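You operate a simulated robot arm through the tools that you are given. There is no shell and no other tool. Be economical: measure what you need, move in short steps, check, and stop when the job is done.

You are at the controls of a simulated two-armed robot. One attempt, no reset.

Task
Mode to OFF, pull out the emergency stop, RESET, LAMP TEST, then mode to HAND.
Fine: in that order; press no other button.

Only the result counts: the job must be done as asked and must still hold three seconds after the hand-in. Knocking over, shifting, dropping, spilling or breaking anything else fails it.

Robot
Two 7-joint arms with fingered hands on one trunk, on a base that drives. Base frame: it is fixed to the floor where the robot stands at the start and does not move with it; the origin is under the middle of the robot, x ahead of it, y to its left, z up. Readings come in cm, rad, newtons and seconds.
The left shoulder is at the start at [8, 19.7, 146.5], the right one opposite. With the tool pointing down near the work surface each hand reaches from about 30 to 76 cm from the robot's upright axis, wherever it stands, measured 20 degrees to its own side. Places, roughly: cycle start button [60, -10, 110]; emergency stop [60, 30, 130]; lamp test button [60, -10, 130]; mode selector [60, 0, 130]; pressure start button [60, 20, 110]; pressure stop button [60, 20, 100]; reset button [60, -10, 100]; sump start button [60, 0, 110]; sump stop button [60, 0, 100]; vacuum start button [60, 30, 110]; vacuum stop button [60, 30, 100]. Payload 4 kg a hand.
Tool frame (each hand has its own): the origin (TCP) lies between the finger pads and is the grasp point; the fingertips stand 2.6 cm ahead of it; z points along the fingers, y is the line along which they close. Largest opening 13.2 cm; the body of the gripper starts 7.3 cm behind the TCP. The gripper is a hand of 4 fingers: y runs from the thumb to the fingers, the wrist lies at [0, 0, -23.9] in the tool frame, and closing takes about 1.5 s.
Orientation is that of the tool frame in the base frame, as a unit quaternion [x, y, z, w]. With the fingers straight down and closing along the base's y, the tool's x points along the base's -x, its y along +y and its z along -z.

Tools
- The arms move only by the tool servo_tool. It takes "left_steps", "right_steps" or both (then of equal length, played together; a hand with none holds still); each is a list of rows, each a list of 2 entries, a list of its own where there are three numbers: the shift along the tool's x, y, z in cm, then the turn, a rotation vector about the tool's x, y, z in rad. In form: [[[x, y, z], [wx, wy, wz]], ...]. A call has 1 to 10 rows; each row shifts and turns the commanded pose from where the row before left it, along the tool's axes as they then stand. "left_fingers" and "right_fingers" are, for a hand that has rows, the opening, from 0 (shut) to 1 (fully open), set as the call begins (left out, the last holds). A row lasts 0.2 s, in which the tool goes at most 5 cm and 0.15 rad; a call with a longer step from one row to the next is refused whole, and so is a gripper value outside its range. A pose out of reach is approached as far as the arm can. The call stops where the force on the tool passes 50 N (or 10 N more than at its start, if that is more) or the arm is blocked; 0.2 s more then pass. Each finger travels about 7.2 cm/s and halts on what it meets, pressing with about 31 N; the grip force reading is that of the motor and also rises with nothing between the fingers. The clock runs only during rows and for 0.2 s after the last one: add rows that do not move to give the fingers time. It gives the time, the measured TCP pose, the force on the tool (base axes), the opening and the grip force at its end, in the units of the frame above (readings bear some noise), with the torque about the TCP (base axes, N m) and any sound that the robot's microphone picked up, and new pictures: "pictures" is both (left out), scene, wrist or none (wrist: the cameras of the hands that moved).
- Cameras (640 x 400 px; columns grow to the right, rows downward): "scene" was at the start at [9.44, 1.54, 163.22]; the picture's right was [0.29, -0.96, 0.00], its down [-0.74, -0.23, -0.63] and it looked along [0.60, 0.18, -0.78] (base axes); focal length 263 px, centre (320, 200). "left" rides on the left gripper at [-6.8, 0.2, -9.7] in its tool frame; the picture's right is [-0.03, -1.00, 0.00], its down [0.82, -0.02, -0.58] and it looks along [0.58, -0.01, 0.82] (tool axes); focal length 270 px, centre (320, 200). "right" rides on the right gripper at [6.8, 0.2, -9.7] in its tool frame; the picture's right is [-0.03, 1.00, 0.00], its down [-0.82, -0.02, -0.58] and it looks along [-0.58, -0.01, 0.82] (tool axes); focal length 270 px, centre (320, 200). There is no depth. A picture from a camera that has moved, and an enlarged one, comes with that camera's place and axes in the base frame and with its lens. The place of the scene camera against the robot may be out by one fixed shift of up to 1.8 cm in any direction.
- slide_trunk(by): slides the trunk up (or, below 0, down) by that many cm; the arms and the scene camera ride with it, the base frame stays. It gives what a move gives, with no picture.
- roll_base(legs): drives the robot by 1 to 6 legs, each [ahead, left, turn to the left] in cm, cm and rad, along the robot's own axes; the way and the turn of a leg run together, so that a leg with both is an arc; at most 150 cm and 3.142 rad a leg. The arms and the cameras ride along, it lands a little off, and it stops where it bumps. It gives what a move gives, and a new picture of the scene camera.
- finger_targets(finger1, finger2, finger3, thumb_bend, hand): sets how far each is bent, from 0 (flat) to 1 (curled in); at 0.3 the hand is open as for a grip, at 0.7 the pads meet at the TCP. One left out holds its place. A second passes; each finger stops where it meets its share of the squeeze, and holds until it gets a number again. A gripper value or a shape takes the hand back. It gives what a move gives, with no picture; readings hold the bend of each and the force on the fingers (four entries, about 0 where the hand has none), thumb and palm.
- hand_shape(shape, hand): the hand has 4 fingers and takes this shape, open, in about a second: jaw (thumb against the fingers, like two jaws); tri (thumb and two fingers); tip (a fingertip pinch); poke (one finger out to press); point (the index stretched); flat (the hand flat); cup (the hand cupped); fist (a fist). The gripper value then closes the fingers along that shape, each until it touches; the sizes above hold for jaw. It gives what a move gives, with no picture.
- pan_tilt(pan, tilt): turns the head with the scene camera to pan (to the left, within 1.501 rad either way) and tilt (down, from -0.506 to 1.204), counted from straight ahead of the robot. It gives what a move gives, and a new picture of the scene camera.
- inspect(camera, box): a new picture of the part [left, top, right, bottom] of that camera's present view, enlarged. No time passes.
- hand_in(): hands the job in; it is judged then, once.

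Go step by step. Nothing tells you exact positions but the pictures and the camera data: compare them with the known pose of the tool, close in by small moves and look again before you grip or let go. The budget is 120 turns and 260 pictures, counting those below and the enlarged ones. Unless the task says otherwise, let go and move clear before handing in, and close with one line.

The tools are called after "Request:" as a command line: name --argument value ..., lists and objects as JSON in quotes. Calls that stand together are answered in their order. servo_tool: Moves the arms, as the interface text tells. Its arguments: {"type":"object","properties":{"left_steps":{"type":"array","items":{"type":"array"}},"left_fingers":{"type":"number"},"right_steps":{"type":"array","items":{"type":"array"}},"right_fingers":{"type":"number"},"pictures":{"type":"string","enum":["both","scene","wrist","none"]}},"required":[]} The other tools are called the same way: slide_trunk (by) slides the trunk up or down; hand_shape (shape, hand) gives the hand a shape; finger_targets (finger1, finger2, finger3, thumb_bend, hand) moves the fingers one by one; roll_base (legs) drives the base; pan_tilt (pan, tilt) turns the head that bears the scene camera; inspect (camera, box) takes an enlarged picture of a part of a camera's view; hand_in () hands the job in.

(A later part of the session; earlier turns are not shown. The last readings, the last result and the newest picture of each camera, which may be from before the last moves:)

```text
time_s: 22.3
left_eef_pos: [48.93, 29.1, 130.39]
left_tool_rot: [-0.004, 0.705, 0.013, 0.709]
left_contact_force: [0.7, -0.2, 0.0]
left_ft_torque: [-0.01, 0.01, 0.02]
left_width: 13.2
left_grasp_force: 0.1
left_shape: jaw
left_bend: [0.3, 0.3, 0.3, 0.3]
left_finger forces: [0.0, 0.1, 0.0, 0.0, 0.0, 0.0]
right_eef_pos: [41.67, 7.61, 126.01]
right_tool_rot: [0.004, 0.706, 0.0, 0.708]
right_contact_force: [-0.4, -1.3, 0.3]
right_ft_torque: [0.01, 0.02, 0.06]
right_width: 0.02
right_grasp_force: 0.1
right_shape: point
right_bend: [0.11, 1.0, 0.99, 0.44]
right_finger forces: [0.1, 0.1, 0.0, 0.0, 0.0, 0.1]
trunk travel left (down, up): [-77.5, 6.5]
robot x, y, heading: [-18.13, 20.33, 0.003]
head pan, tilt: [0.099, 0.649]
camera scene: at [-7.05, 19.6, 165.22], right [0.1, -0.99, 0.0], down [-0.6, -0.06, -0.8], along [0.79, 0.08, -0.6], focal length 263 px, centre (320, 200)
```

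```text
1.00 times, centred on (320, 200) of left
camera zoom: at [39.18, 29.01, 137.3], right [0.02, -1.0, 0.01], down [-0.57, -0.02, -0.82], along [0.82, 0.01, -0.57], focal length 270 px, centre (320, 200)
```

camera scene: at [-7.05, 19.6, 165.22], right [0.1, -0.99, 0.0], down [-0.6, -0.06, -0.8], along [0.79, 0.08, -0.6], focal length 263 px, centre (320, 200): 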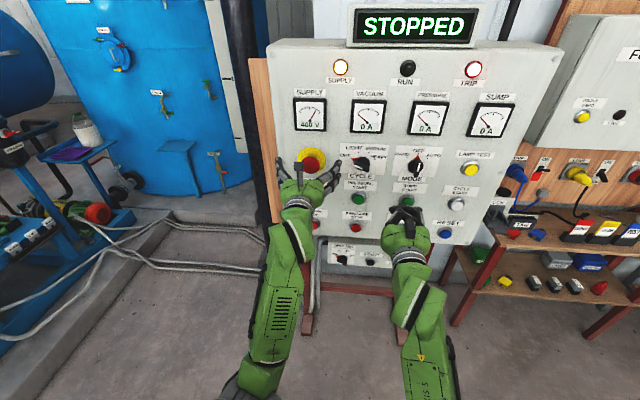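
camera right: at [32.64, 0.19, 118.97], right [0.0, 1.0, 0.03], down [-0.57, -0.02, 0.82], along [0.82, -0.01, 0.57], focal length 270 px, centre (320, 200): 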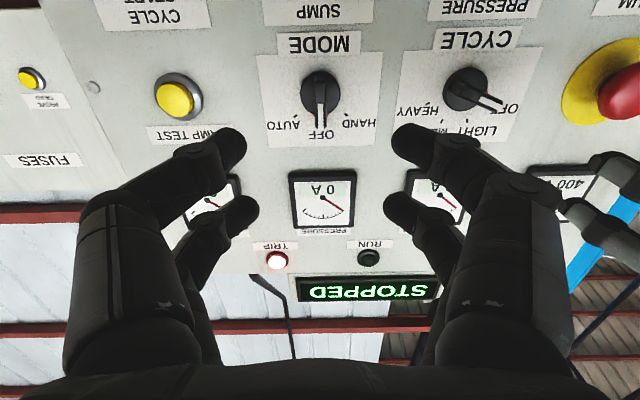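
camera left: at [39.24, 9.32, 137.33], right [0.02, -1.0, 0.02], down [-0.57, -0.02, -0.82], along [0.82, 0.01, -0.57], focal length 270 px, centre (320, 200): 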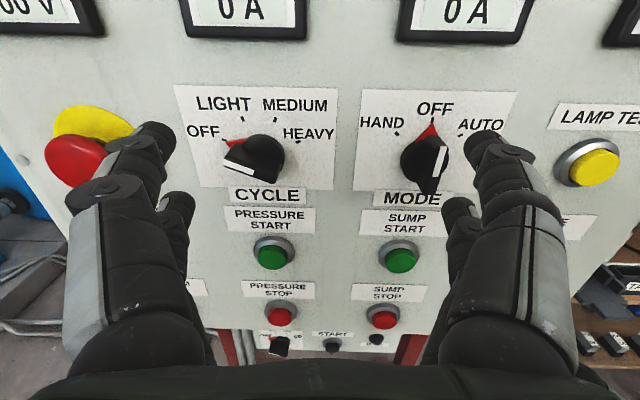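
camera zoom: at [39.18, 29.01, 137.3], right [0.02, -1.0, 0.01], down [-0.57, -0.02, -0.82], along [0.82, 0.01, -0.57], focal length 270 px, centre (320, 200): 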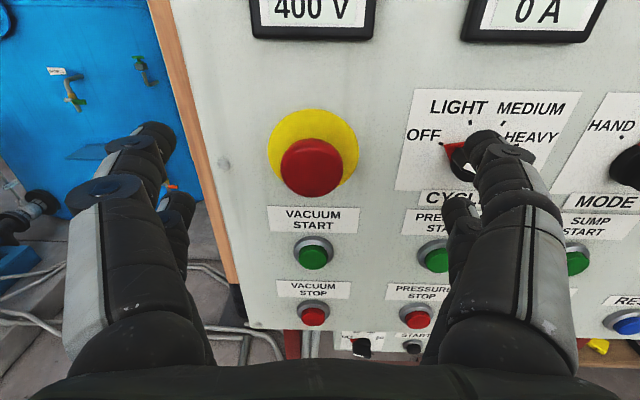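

The e-stop head is at about (60, 30, 126.2). I centre the left hand on it and approach to about 4 cm short.

Request:
servo_tool --left_steps '[[[2.1, 0.45, 0], [0, 0, 0]], [[2.1, 0.45, 0], [0, 0, 0]], [[0, 0, 3], [0, 0, 0]], [[0, 0, 3], [0, 0, 0]], [[0, 0, 0], [0, 0, 0]]]'

Request:
inspect --camera "scene" --box '[260, 125, 360, 200]'

```text
time_s: 23.5
left_eef_pos: [54.79, 30.76, 126.6]
left_tool_rot: [-0.005, 0.705, 0.012, 0.709]
left_contact_force: [-0.3, 0.5, -0.2]
left_ft_torque: [-0.02, -0.03, 0.0]
left_width: 13.2
left_grasp_force: 0.0
left_shape: jaw
left_bend: [0.3, 0.3, 0.3, 0.3]
left_finger forces: [0.1, 0.1, 0.0, 0.0, 0.0, 0.1]
right_eef_pos: [41.68, 7.97, 126.07]
right_tool_rot: [0.002, 0.706, -0.001, 0.708]
right_contact_force: [0.0, 0.4, -0.2]
right_ft_torque: [0.03, 0.02, 0.01]
right_width: 0.0
right_grasp_force: 0.0
right_shape: point
right_bend: [0.11, 1.0, 0.99, 0.45]
right_finger forces: [0.0, 0.0, 0.0, 0.0, 0.0, 0.1]
trunk travel left (down, up): [-77.5, 6.5]
robot x, y, heading: [-17.91, 19.85, -0.001]
head pan, tilt: [0.099, 0.649]
camera scene: at [-7.14, 20.15, 165.22], right [0.1, -0.99, 0.0], down [-0.6, -0.06, -0.8], along [0.79, 0.08, -0.6], focal length 263 px, centre (320, 200)
camera left: at [45.02, 30.65, 133.27], right [0.02, -1.0, 0.02], down [-0.57, -0.03, -0.82], along [0.82, 0.01, -0.57], focal length 270 px, centre (320, 200)
```

scene: 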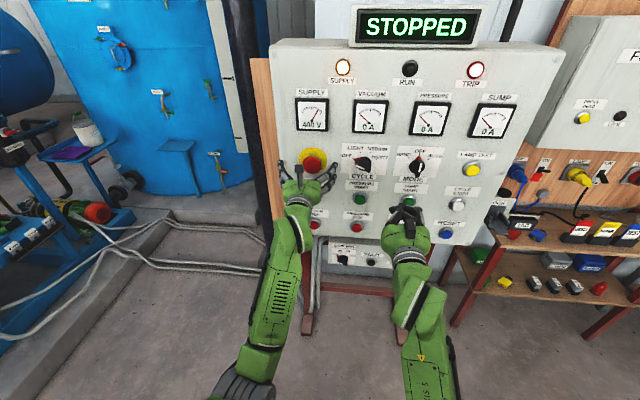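
left: 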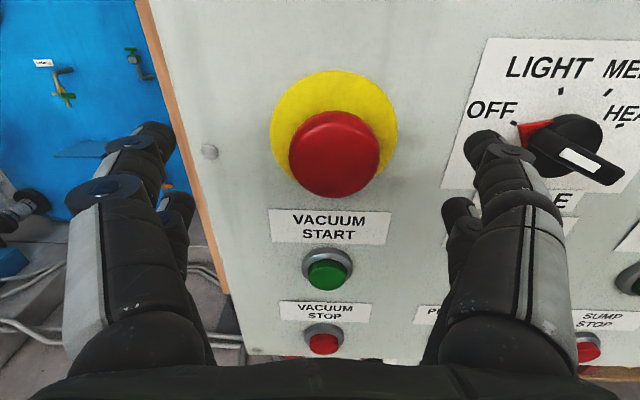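

```text
5.33 times, centred on (310, 162) of scene
camera zoom: at [-7.14, 20.15, 165.22], right [0.1, -0.99, 0.0], down [-0.6, -0.06, -0.8], along [0.79, 0.08, -0.6], focal length 1404 px, centre (373, 400)
```

zoom: 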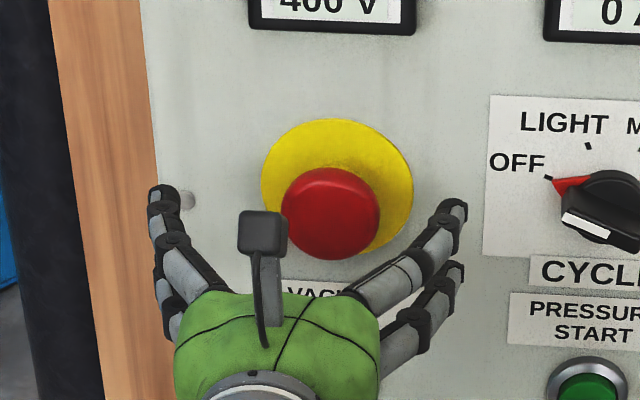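

Offset to correct: 0.7 cm in y. I centre, advance 4.3 cm so the fingers lie around the head's rim.

Request:
servo_tool --left_steps '[[[0, -0.7, 1], [0, 0, 0]], [[0, 0, 2], [0, 0, 0]], [[0, 0, 1.3], [0, 0, 0]], [[0, 0, 0], [0, 0, 0]]]' --pictures "wrist"

Request:
inspect --camera "scene" --box '[260, 125, 360, 200]'

```text
time_s: 24.5
left_eef_pos: [59.22, 30.16, 126.33]
left_tool_rot: [-0.005, 0.705, 0.011, 0.709]
left_contact_force: [0.5, -0.1, 1.6]
left_ft_torque: [0.0, 0.0, -0.02]
left_width: 13.22
left_grasp_force: 0.2
left_shape: jaw
left_bend: [0.3, 0.3, 0.3, 0.3]
left_finger forces: [0.0, 0.0, 0.1, 0.0, 0.0, 0.1]
right_eef_pos: [41.71, 7.94, 126.02]
right_tool_rot: [0.001, 0.707, -0.001, 0.707]
right_contact_force: [-0.2, 0.4, -0.4]
right_ft_torque: [0.01, -0.01, -0.01]
right_width: 0.0
right_grasp_force: 0.1
right_shape: point
right_bend: [0.11, 1.0, 0.99, 0.45]
right_finger forces: [0.0, 0.0, 0.0, 0.1, 0.1, 0.0]
trunk travel left (down, up): [-77.5, 6.5]
robot x, y, heading: [-17.84, 20.0, 0.004]
head pan, tilt: [0.099, 0.649]
camera left: at [49.52, 29.97, 133.1], right [0.02, -1.0, 0.02], down [-0.57, -0.03, -0.82], along [0.82, 0.01, -0.57], focal length 270 px, centre (320, 200)
```

left: 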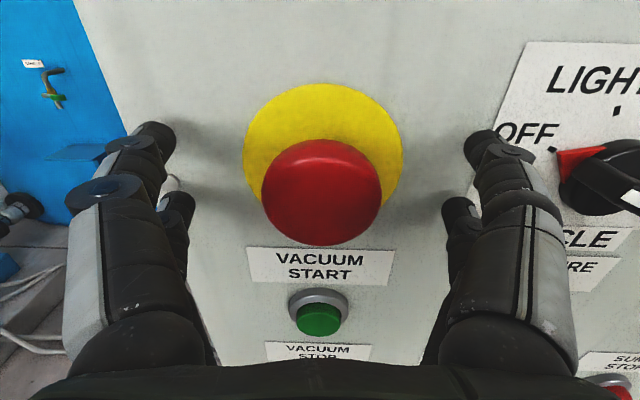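

```text
5.33 times, centred on (310, 162) of scene
camera zoom: at [-7.06, 20.23, 165.22], right [0.1, -0.99, 0.0], down [-0.6, -0.06, -0.8], along [0.79, 0.08, -0.6], focal length 1404 px, centre (373, 400)
```

zoom: 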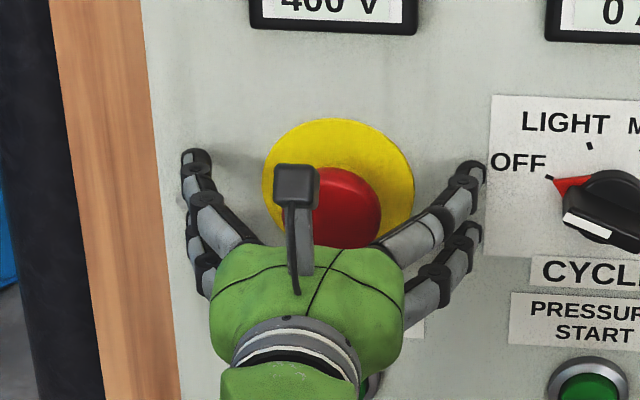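

Well centred on the head. Closing the left hand.

Request:
servo_tool --left_steps '[[[0, 0, 0], [0, 0, 0]], [[0, 0, 0], [0, 0, 0]], [[0, 0, 0], [0, 0, 0]], [[0, 0, 0], [0, 0, 0]], [[0, 0, 0], [0, 0, 0]], [[0, 0, 0], [0, 0, 0]]]' --left_fingers 0 --pictures "wrist"

Request:
inspect --camera "scene" --box '[260, 125, 360, 200]'

```text
time_s: 25.9
left_eef_pos: [59.52, 29.97, 126.34]
left_tool_rot: [-0.004, 0.706, 0.01, 0.709]
left_contact_force: [10.9, -2.4, 4.9]
left_ft_torque: [0.05, 0.16, 0.03]
left_width: 1.71
left_grasp_force: 30.9
left_shape: jaw
left_bend: [0.75, 0.76, 0.76, 0.77]
left_finger forces: [26.8, 25.5, 23.7, 0.0, 31.4, 0.1]
right_eef_pos: [41.83, 7.91, 125.93]
right_tool_rot: [0.001, 0.707, 0.0, 0.707]
right_contact_force: [0.3, -0.8, -0.8]
right_ft_torque: [0.02, 0.01, -0.02]
right_width: 0.0
right_grasp_force: 0.2
right_shape: point
right_bend: [0.12, 1.0, 0.99, 0.45]
right_finger forces: [0.0, 0.1, 0.0, 0.0, 0.0, 0.1]
trunk travel left (down, up): [-77.5, 6.5]
robot x, y, heading: [-18.11, 19.87, 0.005]
head pan, tilt: [0.099, 0.649]
heard: click
camera left: at [49.76, 29.84, 133.07], right [0.02, -1.0, 0.02], down [-0.57, -0.03, -0.82], along [0.82, 0.01, -0.57], focal length 270 px, centre (320, 200)
```

left: 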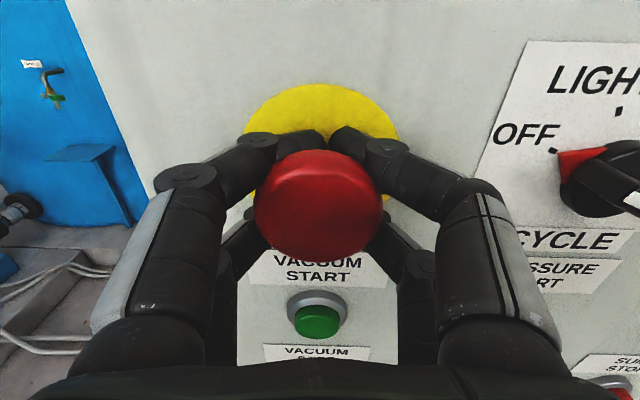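

```text
5.33 times, centred on (310, 162) of scene
camera zoom: at [-6.74, 20.12, 165.2], right [0.1, -0.99, 0.0], down [-0.6, -0.06, -0.8], along [0.79, 0.08, -0.61], focal length 1404 px, centre (373, 400)
```

zoom: 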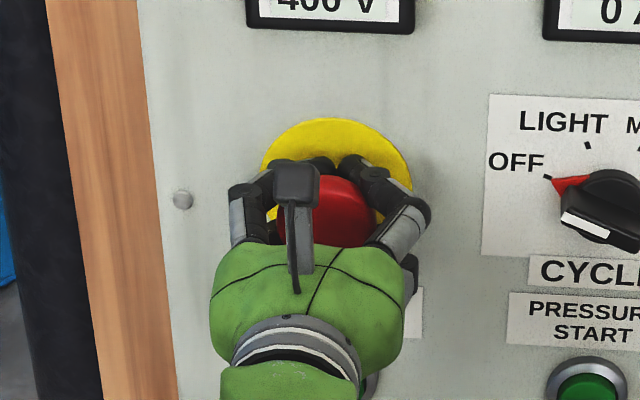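

The fingers closed behind the head and it clicked; the head seems to have come out. I pull a little to be certain.

Request:
servo_tool --left_steps '[[[0, 0, -0.5], [0, 0, 0]], [[0, 0, -0.5], [0, 0, 0]], [[0, 0, -0.5], [0, 0, 0]], [[0, 0, 0], [0, 0, 0]]]' --pictures "wrist"

```text
time_s: 26.5
left_eef_pos: [59.24, 29.95, 126.16]
left_tool_rot: [-0.004, 0.705, 0.01, 0.709]
left_contact_force: [37.2, -2.6, 5.2]
left_ft_torque: [0.1, 0.18, -0.14]
left_width: 1.58
left_grasp_force: 30.9
left_shape: jaw
left_bend: [0.75, 0.75, 0.76, 0.77]
left_finger forces: [31.7, 29.8, 28.0, 0.1, 32.8, 0.0]
right_eef_pos: [42.65, 7.67, 125.55]
right_tool_rot: [0.002, 0.709, -0.002, 0.705]
right_contact_force: [0.4, -0.2, 0.2]
right_ft_torque: [0.01, 0.0, 0.01]
right_width: 0.01
right_grasp_force: 0.1
right_shape: point
right_bend: [0.12, 1.0, 0.99, 0.45]
right_finger forces: [0.1, 0.1, 0.0, 0.0, 0.1, 0.1]
trunk travel left (down, up): [-77.5, 6.5]
robot x, y, heading: [-17.87, 20.16, 0.002]
head pan, tilt: [0.099, 0.649]
stopped in row 3 (left hand): the force on the tool passed its limit (the readings are from after the stop); the commanded pose is now the measured one
camera left: at [49.54, 29.85, 133.04], right [0.02, -1.0, 0.02], down [-0.57, -0.03, -0.82], along [0.82, 0.01, -0.57], focal length 270 px, centre (320, 200)
```

left: 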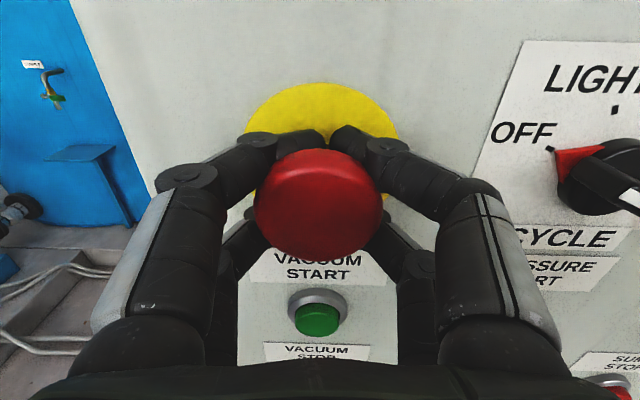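

The head is against its out stop. I open and retract the left hand straight back.

Request:
servo_tool --left_steps '[[[0, 0, 0], [0, 0, 0]], [[0, 0, 0], [0, 0, 0]], [[0, 0, 0], [0, 0, 0]], [[0, 0, 0], [0, 0, 0]], [[0, 0, 0], [0, 0, 0]], [[0, 0, 0], [0, 0, 0]], [[0, 0, -2], [0, 0, 0]], [[0, 0, -2.5], [0, 0, 0]], [[0, 0, -3], [0, 0, 0]], [[0, 0, -3], [0, 0, 0]]]' --left_fingers 1

Request:
inspect --camera "scene" --box '[260, 125, 360, 200]'

```text
time_s: 28.7
left_eef_pos: [47.36, 29.87, 127.03]
left_tool_rot: [-0.005, 0.702, 0.01, 0.712]
left_contact_force: [-0.5, -0.1, 0.1]
left_ft_torque: [0.0, -0.02, 0.02]
left_width: 13.17
left_grasp_force: 0.0
left_shape: jaw
left_bend: [0.3, 0.3, 0.3, 0.3]
left_finger forces: [0.0, 0.1, 0.0, 0.1, 0.0, 0.0]
right_eef_pos: [41.61, 7.89, 126.1]
right_tool_rot: [0.003, 0.706, -0.003, 0.708]
right_contact_force: [-1.1, -0.3, 0.4]
right_ft_torque: [0.01, -0.04, 0.0]
right_width: 0.0
right_grasp_force: 0.1
right_shape: point
right_bend: [0.12, 1.0, 0.99, 0.45]
right_finger forces: [0.0, 0.0, 0.0, 0.1, 0.1, 0.0]
trunk travel left (down, up): [-77.5, 6.5]
robot x, y, heading: [-17.84, 19.97, 0.001]
head pan, tilt: [0.099, 0.649]
camera scene: at [-7.1, 20.24, 165.22], right [0.1, -0.99, 0.0], down [-0.6, -0.06, -0.8], along [0.79, 0.08, -0.6], focal length 263 px, centre (320, 200)
camera left: at [37.68, 29.79, 133.63], right [0.02, -1.0, 0.02], down [-0.56, -0.03, -0.82], along [0.82, 0.01, -0.57], focal length 270 px, centre (320, 200)
```

scene: 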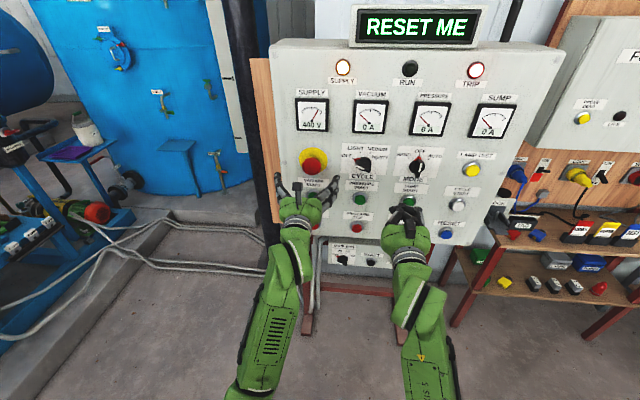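
left: 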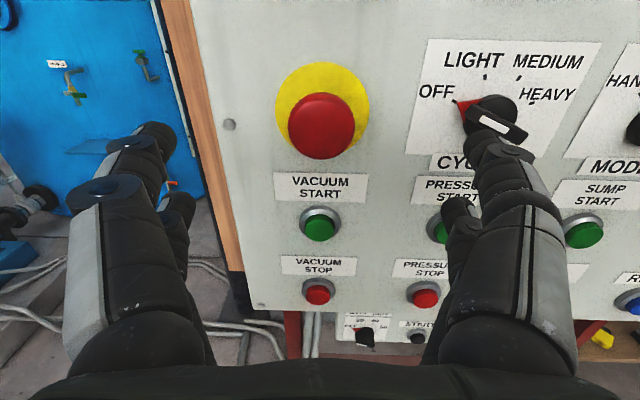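

```text
5.33 times, centred on (310, 162) of scene
camera zoom: at [-7.1, 20.24, 165.22], right [0.1, -0.99, 0.0], down [-0.6, -0.06, -0.8], along [0.79, 0.08, -0.6], focal length 1404 px, centre (373, 400)
```

zoom: 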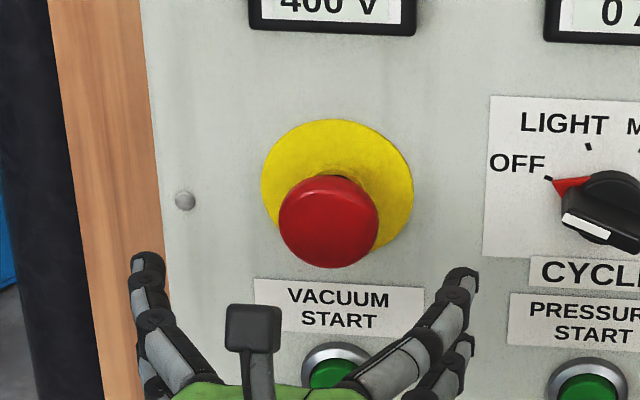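

The display shows RESET ME: the e-stop is out. I drive back right by 20 cm and give the right hand the tip shape, to press with closed fingertips.

Request:
roll_base --legs '[[0, -20, 0]]'

Request:
hand_shape --shape "tip" --hand "right"

Request:
servo_tool --right_steps '[[[2.5, -0.5, 0], [0, 0, 0]], [[2.5, -0.5, 0], [0, 0, 0]], [[2.5, -0.5, 0], [0, 0, 0]], [[2.5, 0, 0], [0, 0, 0]], [[2.5, 0, 0], [0, 0, 0]], [[2.5, 0, 0], [0, 0, 0]], [[0, 0, 0], [0, 0, 0]], [[0, 0, 0], [0, 0, 0]], [[0, 0, 0], [0, 0, 0]]]' --right_fingers 0

```text
time_s: 30.3
left_eef_pos: [47.63, 10.21, 126.84]
left_tool_rot: [-0.006, 0.702, 0.009, 0.712]
left_contact_force: [0.0, 0.6, 0.7]
left_ft_torque: [0.03, -0.02, -0.04]
left_width: 13.19
left_grasp_force: 0.0
left_shape: jaw
left_bend: [0.3, 0.3, 0.3, 0.3]
left_finger forces: [0.0, 0.1, 0.0, 0.0, 0.1, 0.0]
right_eef_pos: [41.73, -11.69, 126.1]
right_tool_rot: [0.001, 0.707, -0.002, 0.708]
right_contact_force: [-0.1, 0.3, 0.8]
right_ft_torque: [0.01, 0.03, 0.0]
right_width: 0.0
right_grasp_force: 0.1
right_shape: point
right_bend: [0.11, 1.0, 0.99, 0.45]
right_finger forces: [0.1, 0.0, 0.0, 0.0, 0.0, 0.1]
trunk travel left (down, up): [-77.5, 6.5]
robot x, y, heading: [-17.76, -0.15, -0.0]
head pan, tilt: [0.099, 0.649]
camera scene: at [-6.93, 0.79, 165.21], right [0.1, -0.99, 0.0], down [-0.6, -0.06, -0.8], along [0.79, 0.08, -0.6], focal length 263 px, centre (320, 200)
```

scene: 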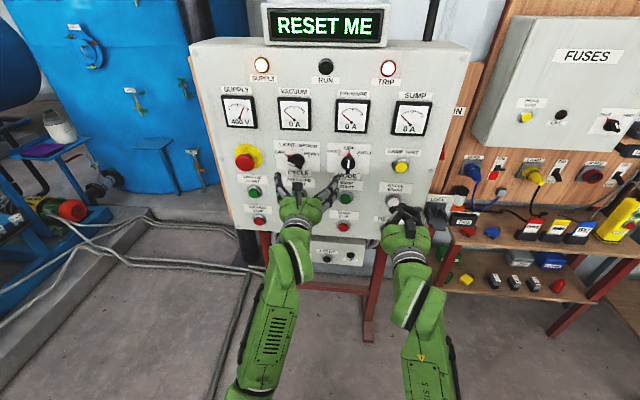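

```text
time_s: 31.2
left_eef_pos: [47.62, 9.58, 126.92]
left_tool_rot: [-0.004, 0.703, 0.011, 0.712]
left_contact_force: [0.0, -0.4, -0.5]
left_ft_torque: [-0.01, -0.01, 0.03]
left_width: 13.19
left_grasp_force: 0.0
left_shape: jaw
left_bend: [0.3, 0.3, 0.3, 0.3]
left_finger forces: [0.1, 0.0, 0.0, 0.0, 0.1, 0.0]
right_eef_pos: [41.74, -12.26, 125.96]
right_tool_rot: [0.002, 0.706, 0.0, 0.708]
right_contact_force: [-0.1, 0.7, 0.1]
right_ft_torque: [0.01, -0.02, 0.0]
right_width: 13.18
right_grasp_force: 0.1
right_shape: tip
right_bend: [0.3, 0.3, 0.3, 0.3]
right_finger forces: [0.0, 0.0, 0.1, 0.1, 0.0, 0.0]
trunk travel left (down, up): [-77.5, 6.5]
robot x, y, heading: [-17.82, 0.06, 0.004]
head pan, tilt: [0.099, 0.649]
```

```text
time_s: 33.2
left_eef_pos: [47.69, 9.83, 126.95]
left_tool_rot: [-0.004, 0.702, 0.01, 0.712]
left_contact_force: [-0.1, 0.8, -0.5]
left_ft_torque: [0.01, 0.03, -0.02]
left_width: 13.18
left_grasp_force: 0.0
left_shape: jaw
left_bend: [0.3, 0.3, 0.3, 0.3]
left_finger forces: [0.1, 0.1, 0.0, 0.1, 0.1, 0.0]
right_eef_pos: [41.77, -13.58, 110.96]
right_tool_rot: [0.001, 0.707, 0.0, 0.707]
right_contact_force: [-0.4, -0.6, 0.1]
right_ft_torque: [-0.01, -0.01, -0.03]
right_width: 0.0
right_grasp_force: 30.2
right_shape: tip
right_bend: [0.62, 0.63, 0.63, 0.7]
right_finger forces: [0.1, 0.0, 0.0, 0.0, 0.0, 0.0]
trunk travel left (down, up): [-77.5, 6.5]
robot x, y, heading: [-17.69, 0.18, -0.002]
head pan, tilt: [0.099, 0.649]
camera scene: at [-6.93, 0.16, 165.21], right [0.1, -0.99, 0.0], down [-0.6, -0.06, -0.8], along [0.79, 0.08, -0.6], focal length 263 px, centre (320, 200)
camera right: at [32.27, -13.41, 104.16], right [0.0, 1.0, 0.03], down [-0.58, -0.02, 0.81], along [0.82, -0.02, 0.58], focal length 270 px, centre (320, 200)
```

scene: 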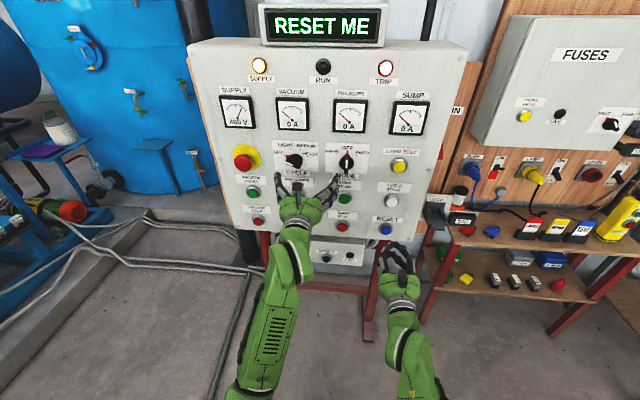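
right: 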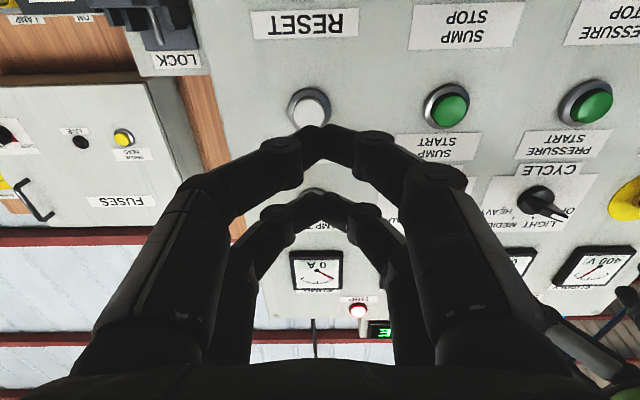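

Cycle start is at about (−14.7, 113); RESET lies below it, out of view. I go lower and look again.

Request:
servo_tool --right_steps '[[[3, -0.4, 0], [0, 0, 0]], [[3, -0.4, 0], [0, 0, 0]], [[2, -0.3, 0], [0, 0, 0]], [[0, 0, 0], [0, 0, 0]]]' --pictures "wrist"

Request:
inspect --camera "scene" --box '[350, 150, 430, 250]'

```text
time_s: 34.2
left_eef_pos: [47.61, 9.77, 126.96]
left_tool_rot: [-0.005, 0.702, 0.011, 0.712]
left_contact_force: [-0.2, 0.0, -0.4]
left_ft_torque: [0.0, -0.02, -0.02]
left_width: 13.19
left_grasp_force: 0.2
left_shape: jaw
left_bend: [0.3, 0.3, 0.3, 0.3]
left_finger forces: [0.0, 0.1, 0.1, 0.0, 0.0, 0.0]
right_eef_pos: [41.73, -14.75, 103.14]
right_tool_rot: [0.002, 0.706, -0.002, 0.708]
right_contact_force: [0.1, 0.9, 0.0]
right_ft_torque: [0.0, 0.0, 0.02]
right_width: 0.02
right_grasp_force: 30.9
right_shape: tip
right_bend: [0.62, 0.63, 0.63, 0.7]
right_finger forces: [0.1, 0.1, 0.0, 0.0, 0.0, 0.0]
trunk travel left (down, up): [-77.5, 6.5]
robot x, y, heading: [-17.68, -0.19, -0.002]
head pan, tilt: [0.099, 0.649]
camera right: at [32.2, -14.52, 96.25], right [0.0, 1.0, 0.03], down [-0.58, -0.02, 0.81], along [0.82, -0.02, 0.58], focal length 270 px, centre (320, 200)
```

right: 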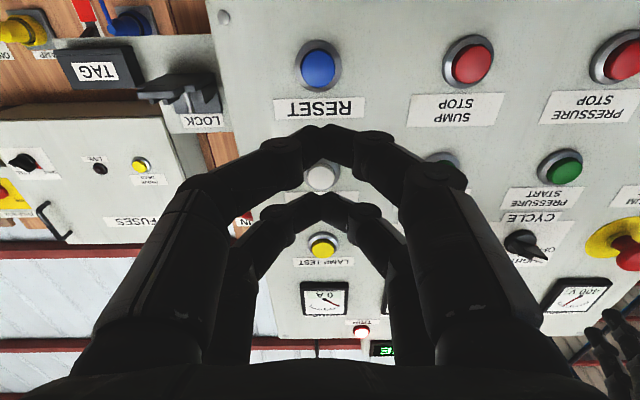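

```text
4.00 times, centred on (390, 200) of scene
camera zoom: at [-6.96, 0.19, 165.22], right [0.1, -0.99, 0.0], down [-0.6, -0.06, -0.8], along [0.79, 0.08, -0.6], focal length 1053 px, centre (40, 200)
```

zoom: 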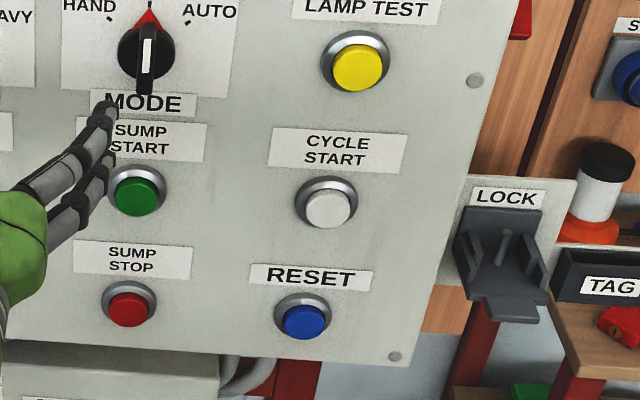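

RESET is at about y −15.0, z 100.9. I align the lower fingertip pair with it and approach.

Request:
servo_tool --right_steps '[[[0.4, -0.35, 1], [0, 0, 0]], [[0, 0, 4], [0, 0, 0]], [[0, 0, 4], [0, 0, 0]], [[0, 0, 4], [0, 0, 0]], [[0, 0, 0], [0, 0, 0]]]' --pictures "wrist"

Request:
inspect --camera "scene" --box '[350, 180, 430, 280]'

```text
time_s: 35.4
left_eef_pos: [47.69, 9.83, 126.98]
left_tool_rot: [-0.005, 0.702, 0.011, 0.712]
left_contact_force: [-0.2, 0.2, -0.1]
left_ft_torque: [0.03, 0.0, -0.01]
left_width: 13.19
left_grasp_force: 0.1
left_shape: jaw
left_bend: [0.3, 0.3, 0.3, 0.3]
left_finger forces: [0.0, 0.0, 0.1, 0.1, 0.1, 0.1]
right_eef_pos: [54.84, -15.1, 102.87]
right_tool_rot: [0.001, 0.707, -0.001, 0.708]
right_contact_force: [-1.2, -0.9, -0.9]
right_ft_torque: [0.03, 0.01, -0.02]
right_width: 0.0
right_grasp_force: 30.3
right_shape: tip
right_bend: [0.62, 0.63, 0.63, 0.7]
right_finger forces: [0.0, 0.0, 0.0, 0.1, 0.0, 0.0]
trunk travel left (down, up): [-77.5, 6.5]
robot x, y, heading: [-17.58, 0.02, 0.006]
head pan, tilt: [0.099, 0.649]
camera right: at [45.36, -14.91, 95.98], right [0.0, 1.0, 0.03], down [-0.58, -0.02, 0.81], along [0.81, -0.02, 0.58], focal length 270 px, centre (320, 200)
```

right: 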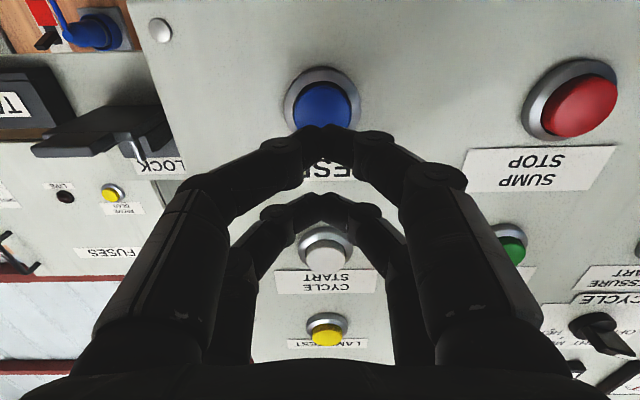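

```text
4.00 times, centred on (390, 230) of scene
camera zoom: at [-6.97, 0.18, 165.22], right [0.1, -0.99, 0.0], down [-0.6, -0.06, -0.8], along [0.79, 0.08, -0.6], focal length 1053 px, centre (40, 80)
```

zoom: 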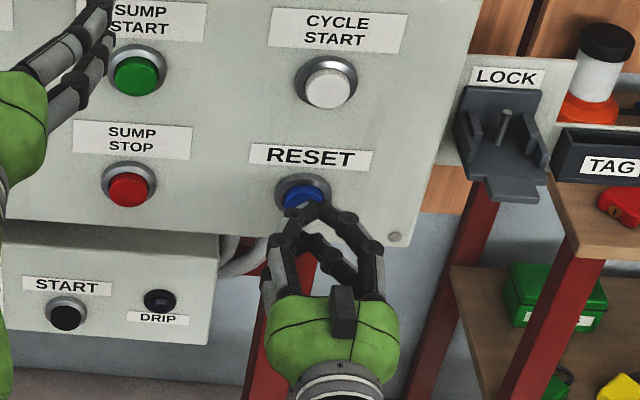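

Tips are lined up with the blue cap. I press in small steps.

Request:
servo_tool --right_steps '[[[0, 0, 2], [0, 0, 0]], [[0, 0, 1], [0, 0, 0]], [[0, 0, 0.4], [0, 0, 0]], [[0, 0, 0.4], [0, 0, 0]], [[0, 0, 0.4], [0, 0, 0]], [[0, 0, 0.3], [0, 0, 0]], [[0, 0, 0], [0, 0, 0]]]'

```text
time_s: 37.0
left_eef_pos: [47.1, 9.82, 127.26]
left_tool_rot: [-0.005, 0.701, 0.011, 0.713]
left_contact_force: [1.3, -0.5, 0.2]
left_ft_torque: [-0.02, 0.02, -0.01]
left_width: 13.18
left_grasp_force: 0.1
left_shape: jaw
left_bend: [0.3, 0.3, 0.3, 0.3]
left_finger forces: [0.0, 0.0, 0.0, 0.1, 0.0, 0.1]
right_eef_pos: [58.8, -15.17, 102.87]
right_tool_rot: [0.001, 0.706, -0.001, 0.708]
right_contact_force: [-24.9, 2.7, -5.2]
right_ft_torque: [0.03, 0.61, 0.11]
right_width: 0.0
right_grasp_force: 31.5
right_shape: tip
right_bend: [0.64, 0.63, 0.63, 0.7]
right_finger forces: [0.0, 0.1, 0.0, 0.0, 0.0, 0.0]
trunk travel left (down, up): [-77.5, 6.5]
robot x, y, heading: [-17.61, 0.05, 0.004]
head pan, tilt: [0.099, 0.649]
heard: click
camera scene: at [-7.59, 0.24, 165.25], right [0.1, -0.99, 0.0], down [-0.6, -0.06, -0.8], along [0.79, 0.08, -0.6], focal length 263 px, centre (320, 200)
camera right: at [49.27, -14.94, 95.93], right [0.0, 1.0, 0.03], down [-0.58, -0.02, 0.82], along [0.82, -0.02, 0.58], focal length 270 px, centre (320, 200)
```

scene: 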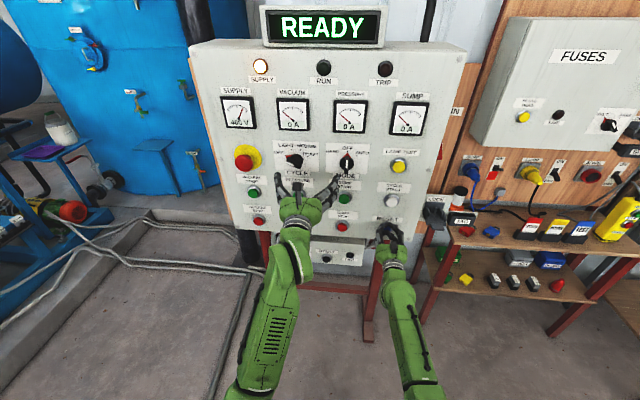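
right: 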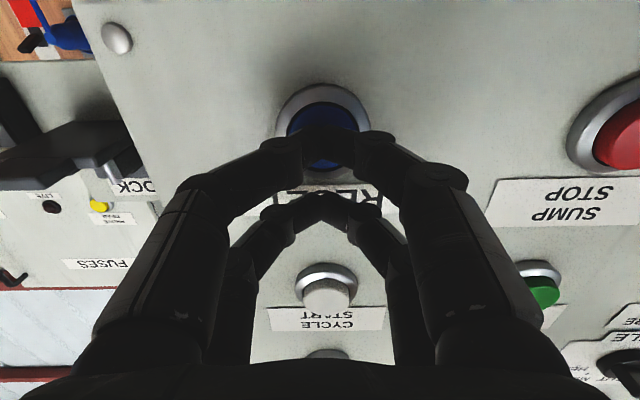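

READY is displayed; RESET done. I retract and go up to the LAMP TEST height.

Request:
servo_tool --right_steps '[[[0, 0, -3], [0, 0, 0]], [[0, 0, -4], [0, 0, 0]], [[0, 0, -4], [0, 0, 0]], [[-4, 0, -2], [0, 0, 0]], [[-4, 0, 0], [0, 0, 0]], [[-4, 0, 0], [0, 0, 0]], [[-4, 0, 0], [0, 0, 0]], [[-4, 0, 0], [0, 0, 0]], [[-4, 0, 0], [0, 0, 0]], [[0, 0, 0], [0, 0, 0]]]' --pictures "wrist"

```text
time_s: 39.2
left_eef_pos: [47.55, 9.84, 127.01]
left_tool_rot: [-0.004, 0.702, 0.01, 0.712]
left_contact_force: [-0.2, -1.4, -0.2]
left_ft_torque: [0.01, -0.01, 0.01]
left_width: 13.21
left_grasp_force: 0.0
left_shape: jaw
left_bend: [0.3, 0.3, 0.3, 0.3]
left_finger forces: [0.1, 0.0, 0.0, 0.0, 0.0, 0.0]
right_eef_pos: [46.35, -14.97, 126.67]
right_tool_rot: [0.002, 0.707, -0.002, 0.708]
right_contact_force: [-0.1, -0.1, -0.1]
right_ft_torque: [-0.01, -0.01, -0.01]
right_width: 0.0
right_grasp_force: 31.2
right_shape: tip
right_bend: [0.63, 0.63, 0.63, 0.7]
right_finger forces: [0.0, 0.1, 0.1, 0.0, 0.0, 0.0]
trunk travel left (down, up): [-77.5, 6.5]
robot x, y, heading: [-18.11, -0.03, -0.003]
head pan, tilt: [0.099, 0.649]
camera right: at [36.77, -14.78, 119.76], right [0.0, 1.0, 0.03], down [-0.58, -0.02, 0.81], along [0.82, -0.02, 0.58], focal length 270 px, centre (320, 200)
```

right: 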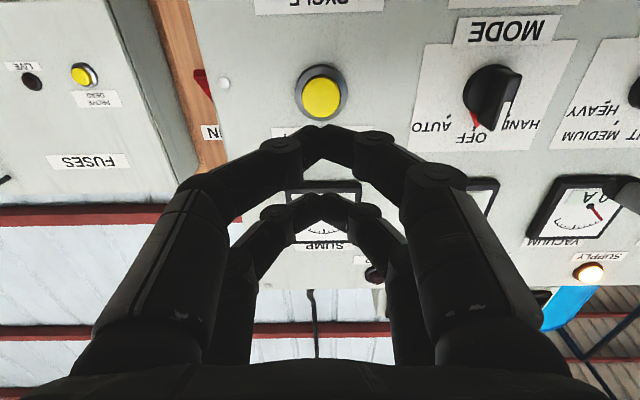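

Lamp test cap is at y −15.0, z 126.0. I align the lower tip pair and approach, then press.

Request:
servo_tool --right_steps '[[[-1.3, -0.15, 0], [0, 0, 0]], [[0, 0, 4], [0, 0, 0]], [[0, 0, 4.5], [0, 0, 0]], [[0, 0, 0], [0, 0, 0]]]' --pictures "wrist"

Request:
inspect --camera "scene" --box '[350, 140, 430, 190]'

```text
time_s: 40.2
left_eef_pos: [47.51, 9.82, 126.97]
left_tool_rot: [-0.004, 0.702, 0.011, 0.712]
left_contact_force: [0.5, -0.4, -0.2]
left_ft_torque: [-0.01, 0.02, -0.01]
left_width: 13.2
left_grasp_force: 0.1
left_shape: jaw
left_bend: [0.3, 0.3, 0.3, 0.3]
left_finger forces: [0.0, 0.1, 0.0, 0.0, 0.0, 0.0]
right_eef_pos: [54.68, -15.28, 127.97]
right_tool_rot: [0.002, 0.705, -0.001, 0.709]
right_contact_force: [-0.5, 0.7, 0.3]
right_ft_torque: [0.01, 0.02, 0.0]
right_width: 0.01
right_grasp_force: 31.3
right_shape: tip
right_bend: [0.63, 0.63, 0.63, 0.7]
right_finger forces: [0.1, 0.1, 0.1, 0.1, 0.1, 0.1]
trunk travel left (down, up): [-77.5, 6.5]
robot x, y, heading: [-17.61, 0.12, 0.005]
head pan, tilt: [0.099, 0.649]
camera right: at [45.17, -15.11, 121.12], right [0.0, 1.0, 0.03], down [-0.58, -0.02, 0.81], along [0.81, -0.02, 0.58], focal length 270 px, centre (320, 200)
```

right: 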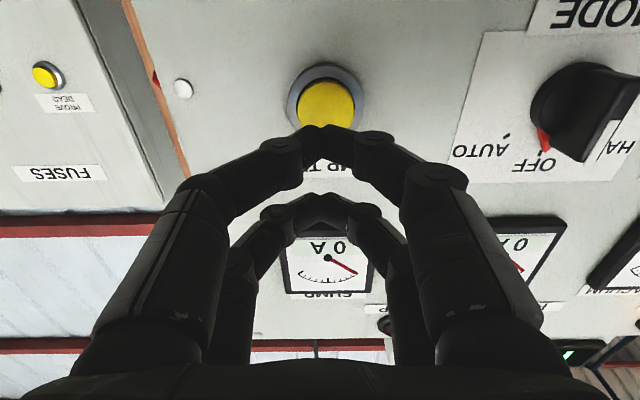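

```text
8.00 times, centred on (390, 165) of scene
camera zoom: at [-7.06, 0.18, 165.23], right [0.1, -0.99, 0.0], down [-0.6, -0.06, -0.8], along [0.79, 0.08, -0.6], focal length 2106 px, centre (-240, 480)
```

zoom: 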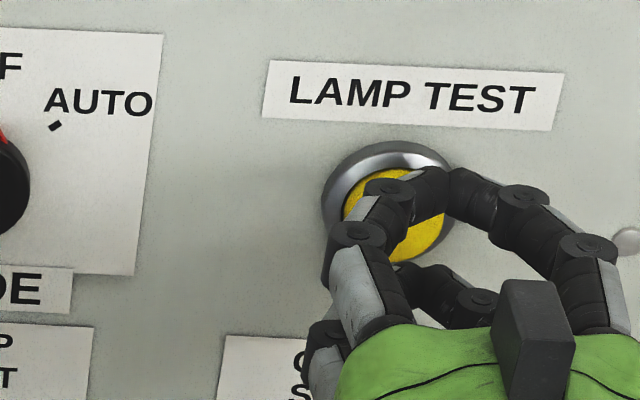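

Same alignment as for RESET. I press.

Request:
servo_tool --right_steps '[[[0, 0, 2], [0, 0, 0]], [[0, 0, 1], [0, 0, 0]], [[0, 0, 0.4], [0, 0, 0]], [[0, 0, 0.4], [0, 0, 0]], [[0, 0, 0.4], [0, 0, 0]], [[0, 0, 0.4], [0, 0, 0]], [[0, 0, 0], [0, 0, 0]]]' --pictures "scene"

```text
time_s: 41.8
left_eef_pos: [47.16, 9.79, 127.21]
left_tool_rot: [-0.005, 0.701, 0.011, 0.713]
left_contact_force: [0.7, 0.2, -0.2]
left_ft_torque: [0.0, 0.04, 0.01]
left_width: 13.2
left_grasp_force: 0.0
left_shape: jaw
left_bend: [0.3, 0.3, 0.3, 0.3]
left_finger forces: [0.0, 0.0, 0.0, 0.0, 0.0, 0.0]
right_eef_pos: [58.78, -15.27, 128.23]
right_tool_rot: [0.002, 0.705, -0.002, 0.709]
right_contact_force: [-23.7, -0.6, -5.7]
right_ft_torque: [-0.04, 0.61, -0.06]
right_width: 0.0
right_grasp_force: 31.2
right_shape: tip
right_bend: [0.64, 0.63, 0.63, 0.7]
right_finger forces: [0.0, 0.0, 0.0, 0.0, 0.0, 0.0]
trunk travel left (down, up): [-77.5, 6.5]
robot x, y, heading: [-17.87, 0.03, 0.005]
head pan, tilt: [0.099, 0.649]
heard: click
camera scene: at [-7.68, 0.17, 165.26], right [0.1, -0.99, 0.0], down [-0.6, -0.06, -0.8], along [0.8, 0.08, -0.6], focal length 263 px, centre (320, 200)
```

scene: 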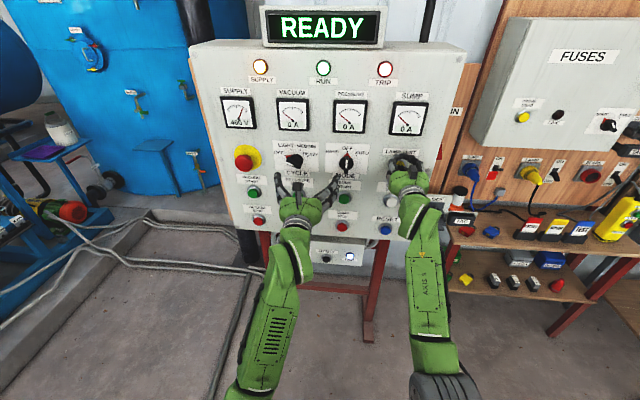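

All lamps lit: LAMP TEST done. I retract the right hand, and move the left hand down and outward to clear room.

Request:
servo_tool --right_steps '[[[0, 0, -3], [0, 0, 0]], [[0, 0, -4], [0, 0, 0]], [[0, 0, -4], [0, 0, 0]], [[0, 0, -3], [0, 0, 0]], [[0, 0, 0], [0, 0, 0]], [[0, 0, 0], [0, 0, 0]], [[0, 0, 0], [0, 0, 0]]]' --left_steps '[[[3, 1.5, 0], [0, 0, 0]], [[3, 1.5, 0], [0, 0, 0]], [[3, 1.5, 0], [0, 0, 0]], [[3, 1.5, 0], [0, 0, 0]], [[3, 0, 0], [0, 0, 0]], [[3, 0, 0], [0, 0, 0]], [[0, 0, 0], [0, 0, 0]]]' --right_fingers 0.5

```text
time_s: 43.4
left_eef_pos: [47.74, 16.15, 108.76]
left_tool_rot: [-0.004, 0.702, 0.01, 0.712]
left_contact_force: [-0.2, -0.3, -0.1]
left_ft_torque: [0.0, 0.0, -0.04]
left_width: 13.17
left_grasp_force: 0.1
left_shape: jaw
left_bend: [0.3, 0.3, 0.3, 0.3]
left_finger forces: [0.0, 0.1, 0.0, 0.0, 0.0, 0.0]
right_eef_pos: [45.45, -15.61, 127.99]
right_tool_rot: [0.001, 0.706, 0.0, 0.708]
right_contact_force: [0.1, -0.3, -0.5]
right_ft_torque: [-0.02, 0.01, -0.01]
right_width: 6.53
right_grasp_force: 0.0
right_shape: tip
right_bend: [0.73, 0.73, 0.73, 0.7]
right_finger forces: [0.0, 0.0, 0.0, 0.1, 0.1, 0.0]
trunk travel left (down, up): [-77.5, 6.5]
robot x, y, heading: [-17.54, -0.05, 0.0]
head pan, tilt: [0.099, 0.649]
camera scene: at [-6.94, 0.2, 165.21], right [0.1, -0.99, 0.0], down [-0.6, -0.06, -0.8], along [0.79, 0.08, -0.6], focal length 263 px, centre (320, 200)
camera right: at [35.91, -15.2, 121.16], right [0.0, 1.0, 0.03], down [-0.58, -0.02, 0.81], along [0.81, -0.02, 0.58], focal length 270 px, centre (320, 200)
camera left: at [37.98, 15.95, 115.48], right [0.02, -1.0, 0.02], down [-0.57, -0.03, -0.82], along [0.82, 0.01, -0.57], focal length 270 px, centre (320, 200)
```

scene: 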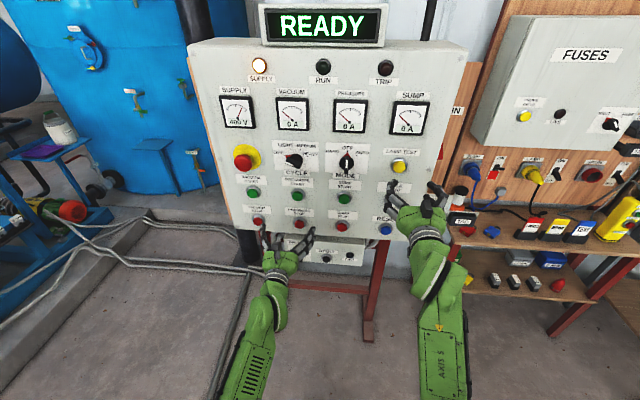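
right: 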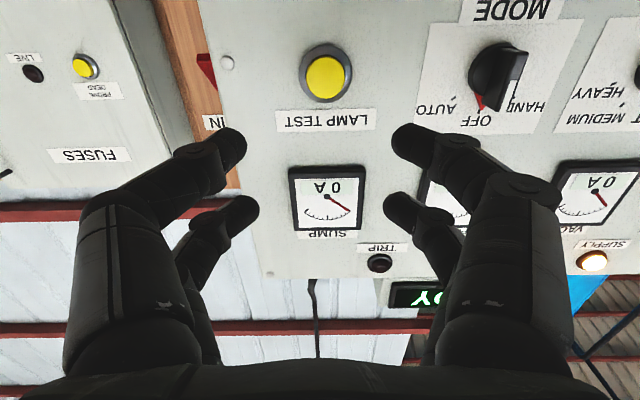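
left: 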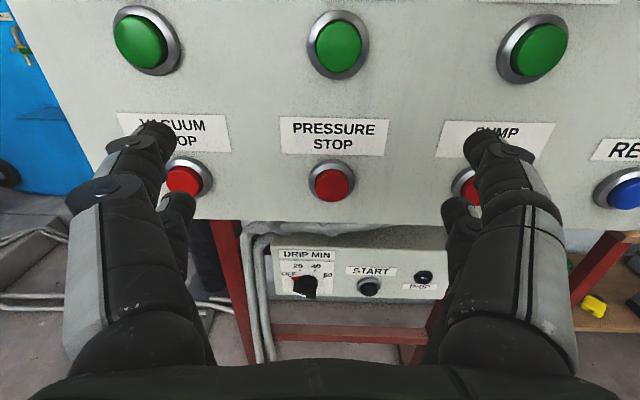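

Now I bring the right hand in front of the mode knob.

Request:
servo_tool --right_steps '[[[0.5, 3.9, 0], [0, 0, 0]], [[0.5, 3.9, 0], [0, 0, 0]], [[0.5, 3.9, 0], [0, 0, 0]], [[0.4, 3.9, 0], [0, 0, 0]], [[0, 0, 3], [0, 0, 0]], [[0, 0, 3], [0, 0, 0]], [[0, 0, 0], [0, 0, 0]]]' --pictures "wrist"

```text
time_s: 45.0
left_eef_pos: [47.66, 16.11, 109.01]
left_tool_rot: [-0.005, 0.702, 0.011, 0.712]
left_contact_force: [-0.4, 0.6, 0.1]
left_ft_torque: [0.03, -0.01, 0.03]
left_width: 13.18
left_grasp_force: 0.1
left_shape: jaw
left_bend: [0.3, 0.3, 0.3, 0.3]
left_finger forces: [0.0, 0.0, 0.0, 0.1, 0.0, 0.0]
right_eef_pos: [51.24, 0.08, 126.02]
right_tool_rot: [0.001, 0.707, -0.001, 0.708]
right_contact_force: [-0.9, 0.0, 0.4]
right_ft_torque: [0.01, 0.0, 0.01]
right_width: 6.55
right_grasp_force: 0.1
right_shape: tip
right_bend: [0.73, 0.73, 0.73, 0.7]
right_finger forces: [0.1, 0.0, 0.1, 0.0, 0.1, 0.0]
trunk travel left (down, up): [-77.5, 6.5]
robot x, y, heading: [-17.62, -0.47, 0.005]
head pan, tilt: [0.099, 0.649]
camera right: at [41.79, 0.41, 119.17], right [0.0, 1.0, 0.03], down [-0.58, -0.02, 0.81], along [0.81, -0.02, 0.58], focal length 270 px, centre (320, 200)
```

right: 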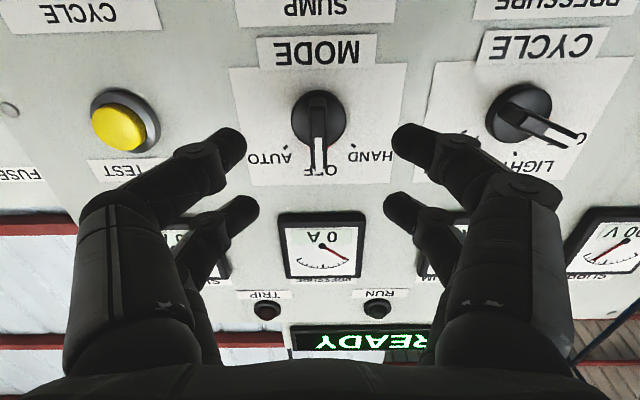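

Aligned with the vertical bar. Advance and close.

Request:
servo_tool --right_steps '[[[0, 0, 3], [0, 0, 0]], [[0, 0, 2.5], [0, 0, 0]], [[0, 0, 1.6], [0, 0, 0]], [[0, 0, 0], [0, 0, 0]]]' --pictures "none"

Request:
servo_tool --right_steps '[[[0, 0, 0], [0, 0, 0]], [[0, 0, 0], [0, 0, 0]], [[0, 0, 0], [0, 0, 0]], [[0, 0, 0], [0, 0, 0]], [[0, 0, 0], [0, 0, 0]]]' --right_fingers 0 --pictures "wrist"

Request:
inspect --camera "scene" --box '[300, 130, 400, 200]'

```text
time_s: 46.0
left_eef_pos: [47.65, 15.99, 108.9]
left_tool_rot: [-0.004, 0.702, 0.011, 0.712]
left_contact_force: [-0.1, -0.7, 0.3]
left_ft_torque: [-0.02, -0.03, 0.02]
left_width: 13.18
left_grasp_force: 0.1
left_shape: jaw
left_bend: [0.3, 0.3, 0.3, 0.3]
left_finger forces: [0.1, 0.1, 0.1, 0.0, 0.0, 0.0]
right_eef_pos: [58.57, 0.29, 125.88]
right_tool_rot: [0.001, 0.706, -0.001, 0.708]
right_contact_force: [0.2, -0.5, 0.3]
right_ft_torque: [0.01, 0.04, -0.02]
right_width: 6.54
right_grasp_force: 0.1
right_shape: tip
right_bend: [0.73, 0.73, 0.73, 0.7]
right_finger forces: [0.0, 0.1, 0.0, 0.0, 0.1, 0.0]
trunk travel left (down, up): [-77.5, 6.5]
robot x, y, heading: [-17.76, -0.05, 0.004]
head pan, tilt: [0.099, 0.649]
```

```text
time_s: 47.2
left_eef_pos: [47.82, 16.08, 108.83]
left_tool_rot: [-0.005, 0.703, 0.011, 0.712]
left_contact_force: [-0.1, 0.1, -0.1]
left_ft_torque: [-0.02, -0.01, -0.01]
left_width: 13.19
left_grasp_force: 0.2
left_shape: jaw
left_bend: [0.3, 0.3, 0.3, 0.3]
left_finger forces: [0.0, 0.0, 0.1, 0.0, 0.1, 0.1]
right_eef_pos: [58.62, 0.43, 125.74]
right_tool_rot: [0.001, 0.707, -0.002, 0.707]
right_contact_force: [1.4, 2.8, -1.6]
right_ft_torque: [0.04, -0.07, 0.03]
right_width: 0.51
right_grasp_force: 31.2
right_shape: tip
right_bend: [0.7, 0.7, 0.72, 0.72]
right_finger forces: [0.0, 29.4, 32.3, 0.0, 0.0, 0.0]
trunk travel left (down, up): [-77.5, 6.5]
robot x, y, heading: [-17.49, -0.35, 0.0]
head pan, tilt: [0.099, 0.649]
camera right: at [49.13, 0.67, 118.96], right [0.0, 1.0, 0.03], down [-0.58, -0.02, 0.82], along [0.82, -0.02, 0.58], focal length 270 px, centre (320, 200)
```

right: 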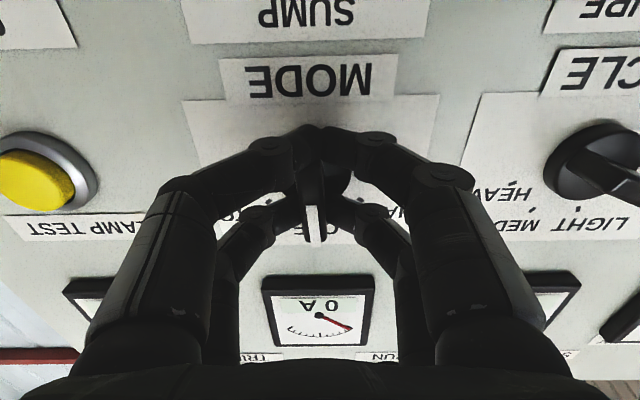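

```text
5.71 times, centred on (350, 165) of scene
camera zoom: at [-6.82, 0.26, 165.2], right [0.1, -0.99, 0.0], down [-0.6, -0.06, -0.8], along [0.79, 0.08, -0.61], focal length 1504 px, centre (149, 400)
```

zoom: 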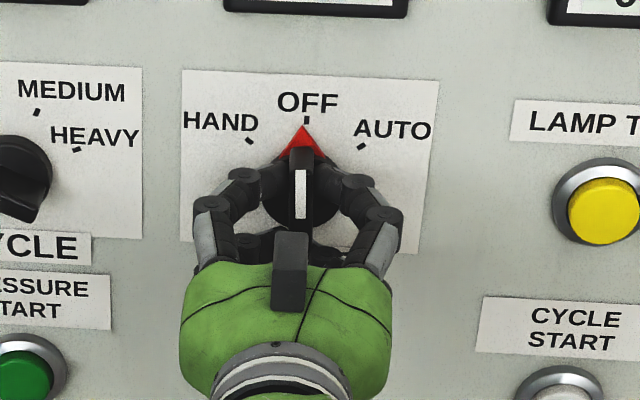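

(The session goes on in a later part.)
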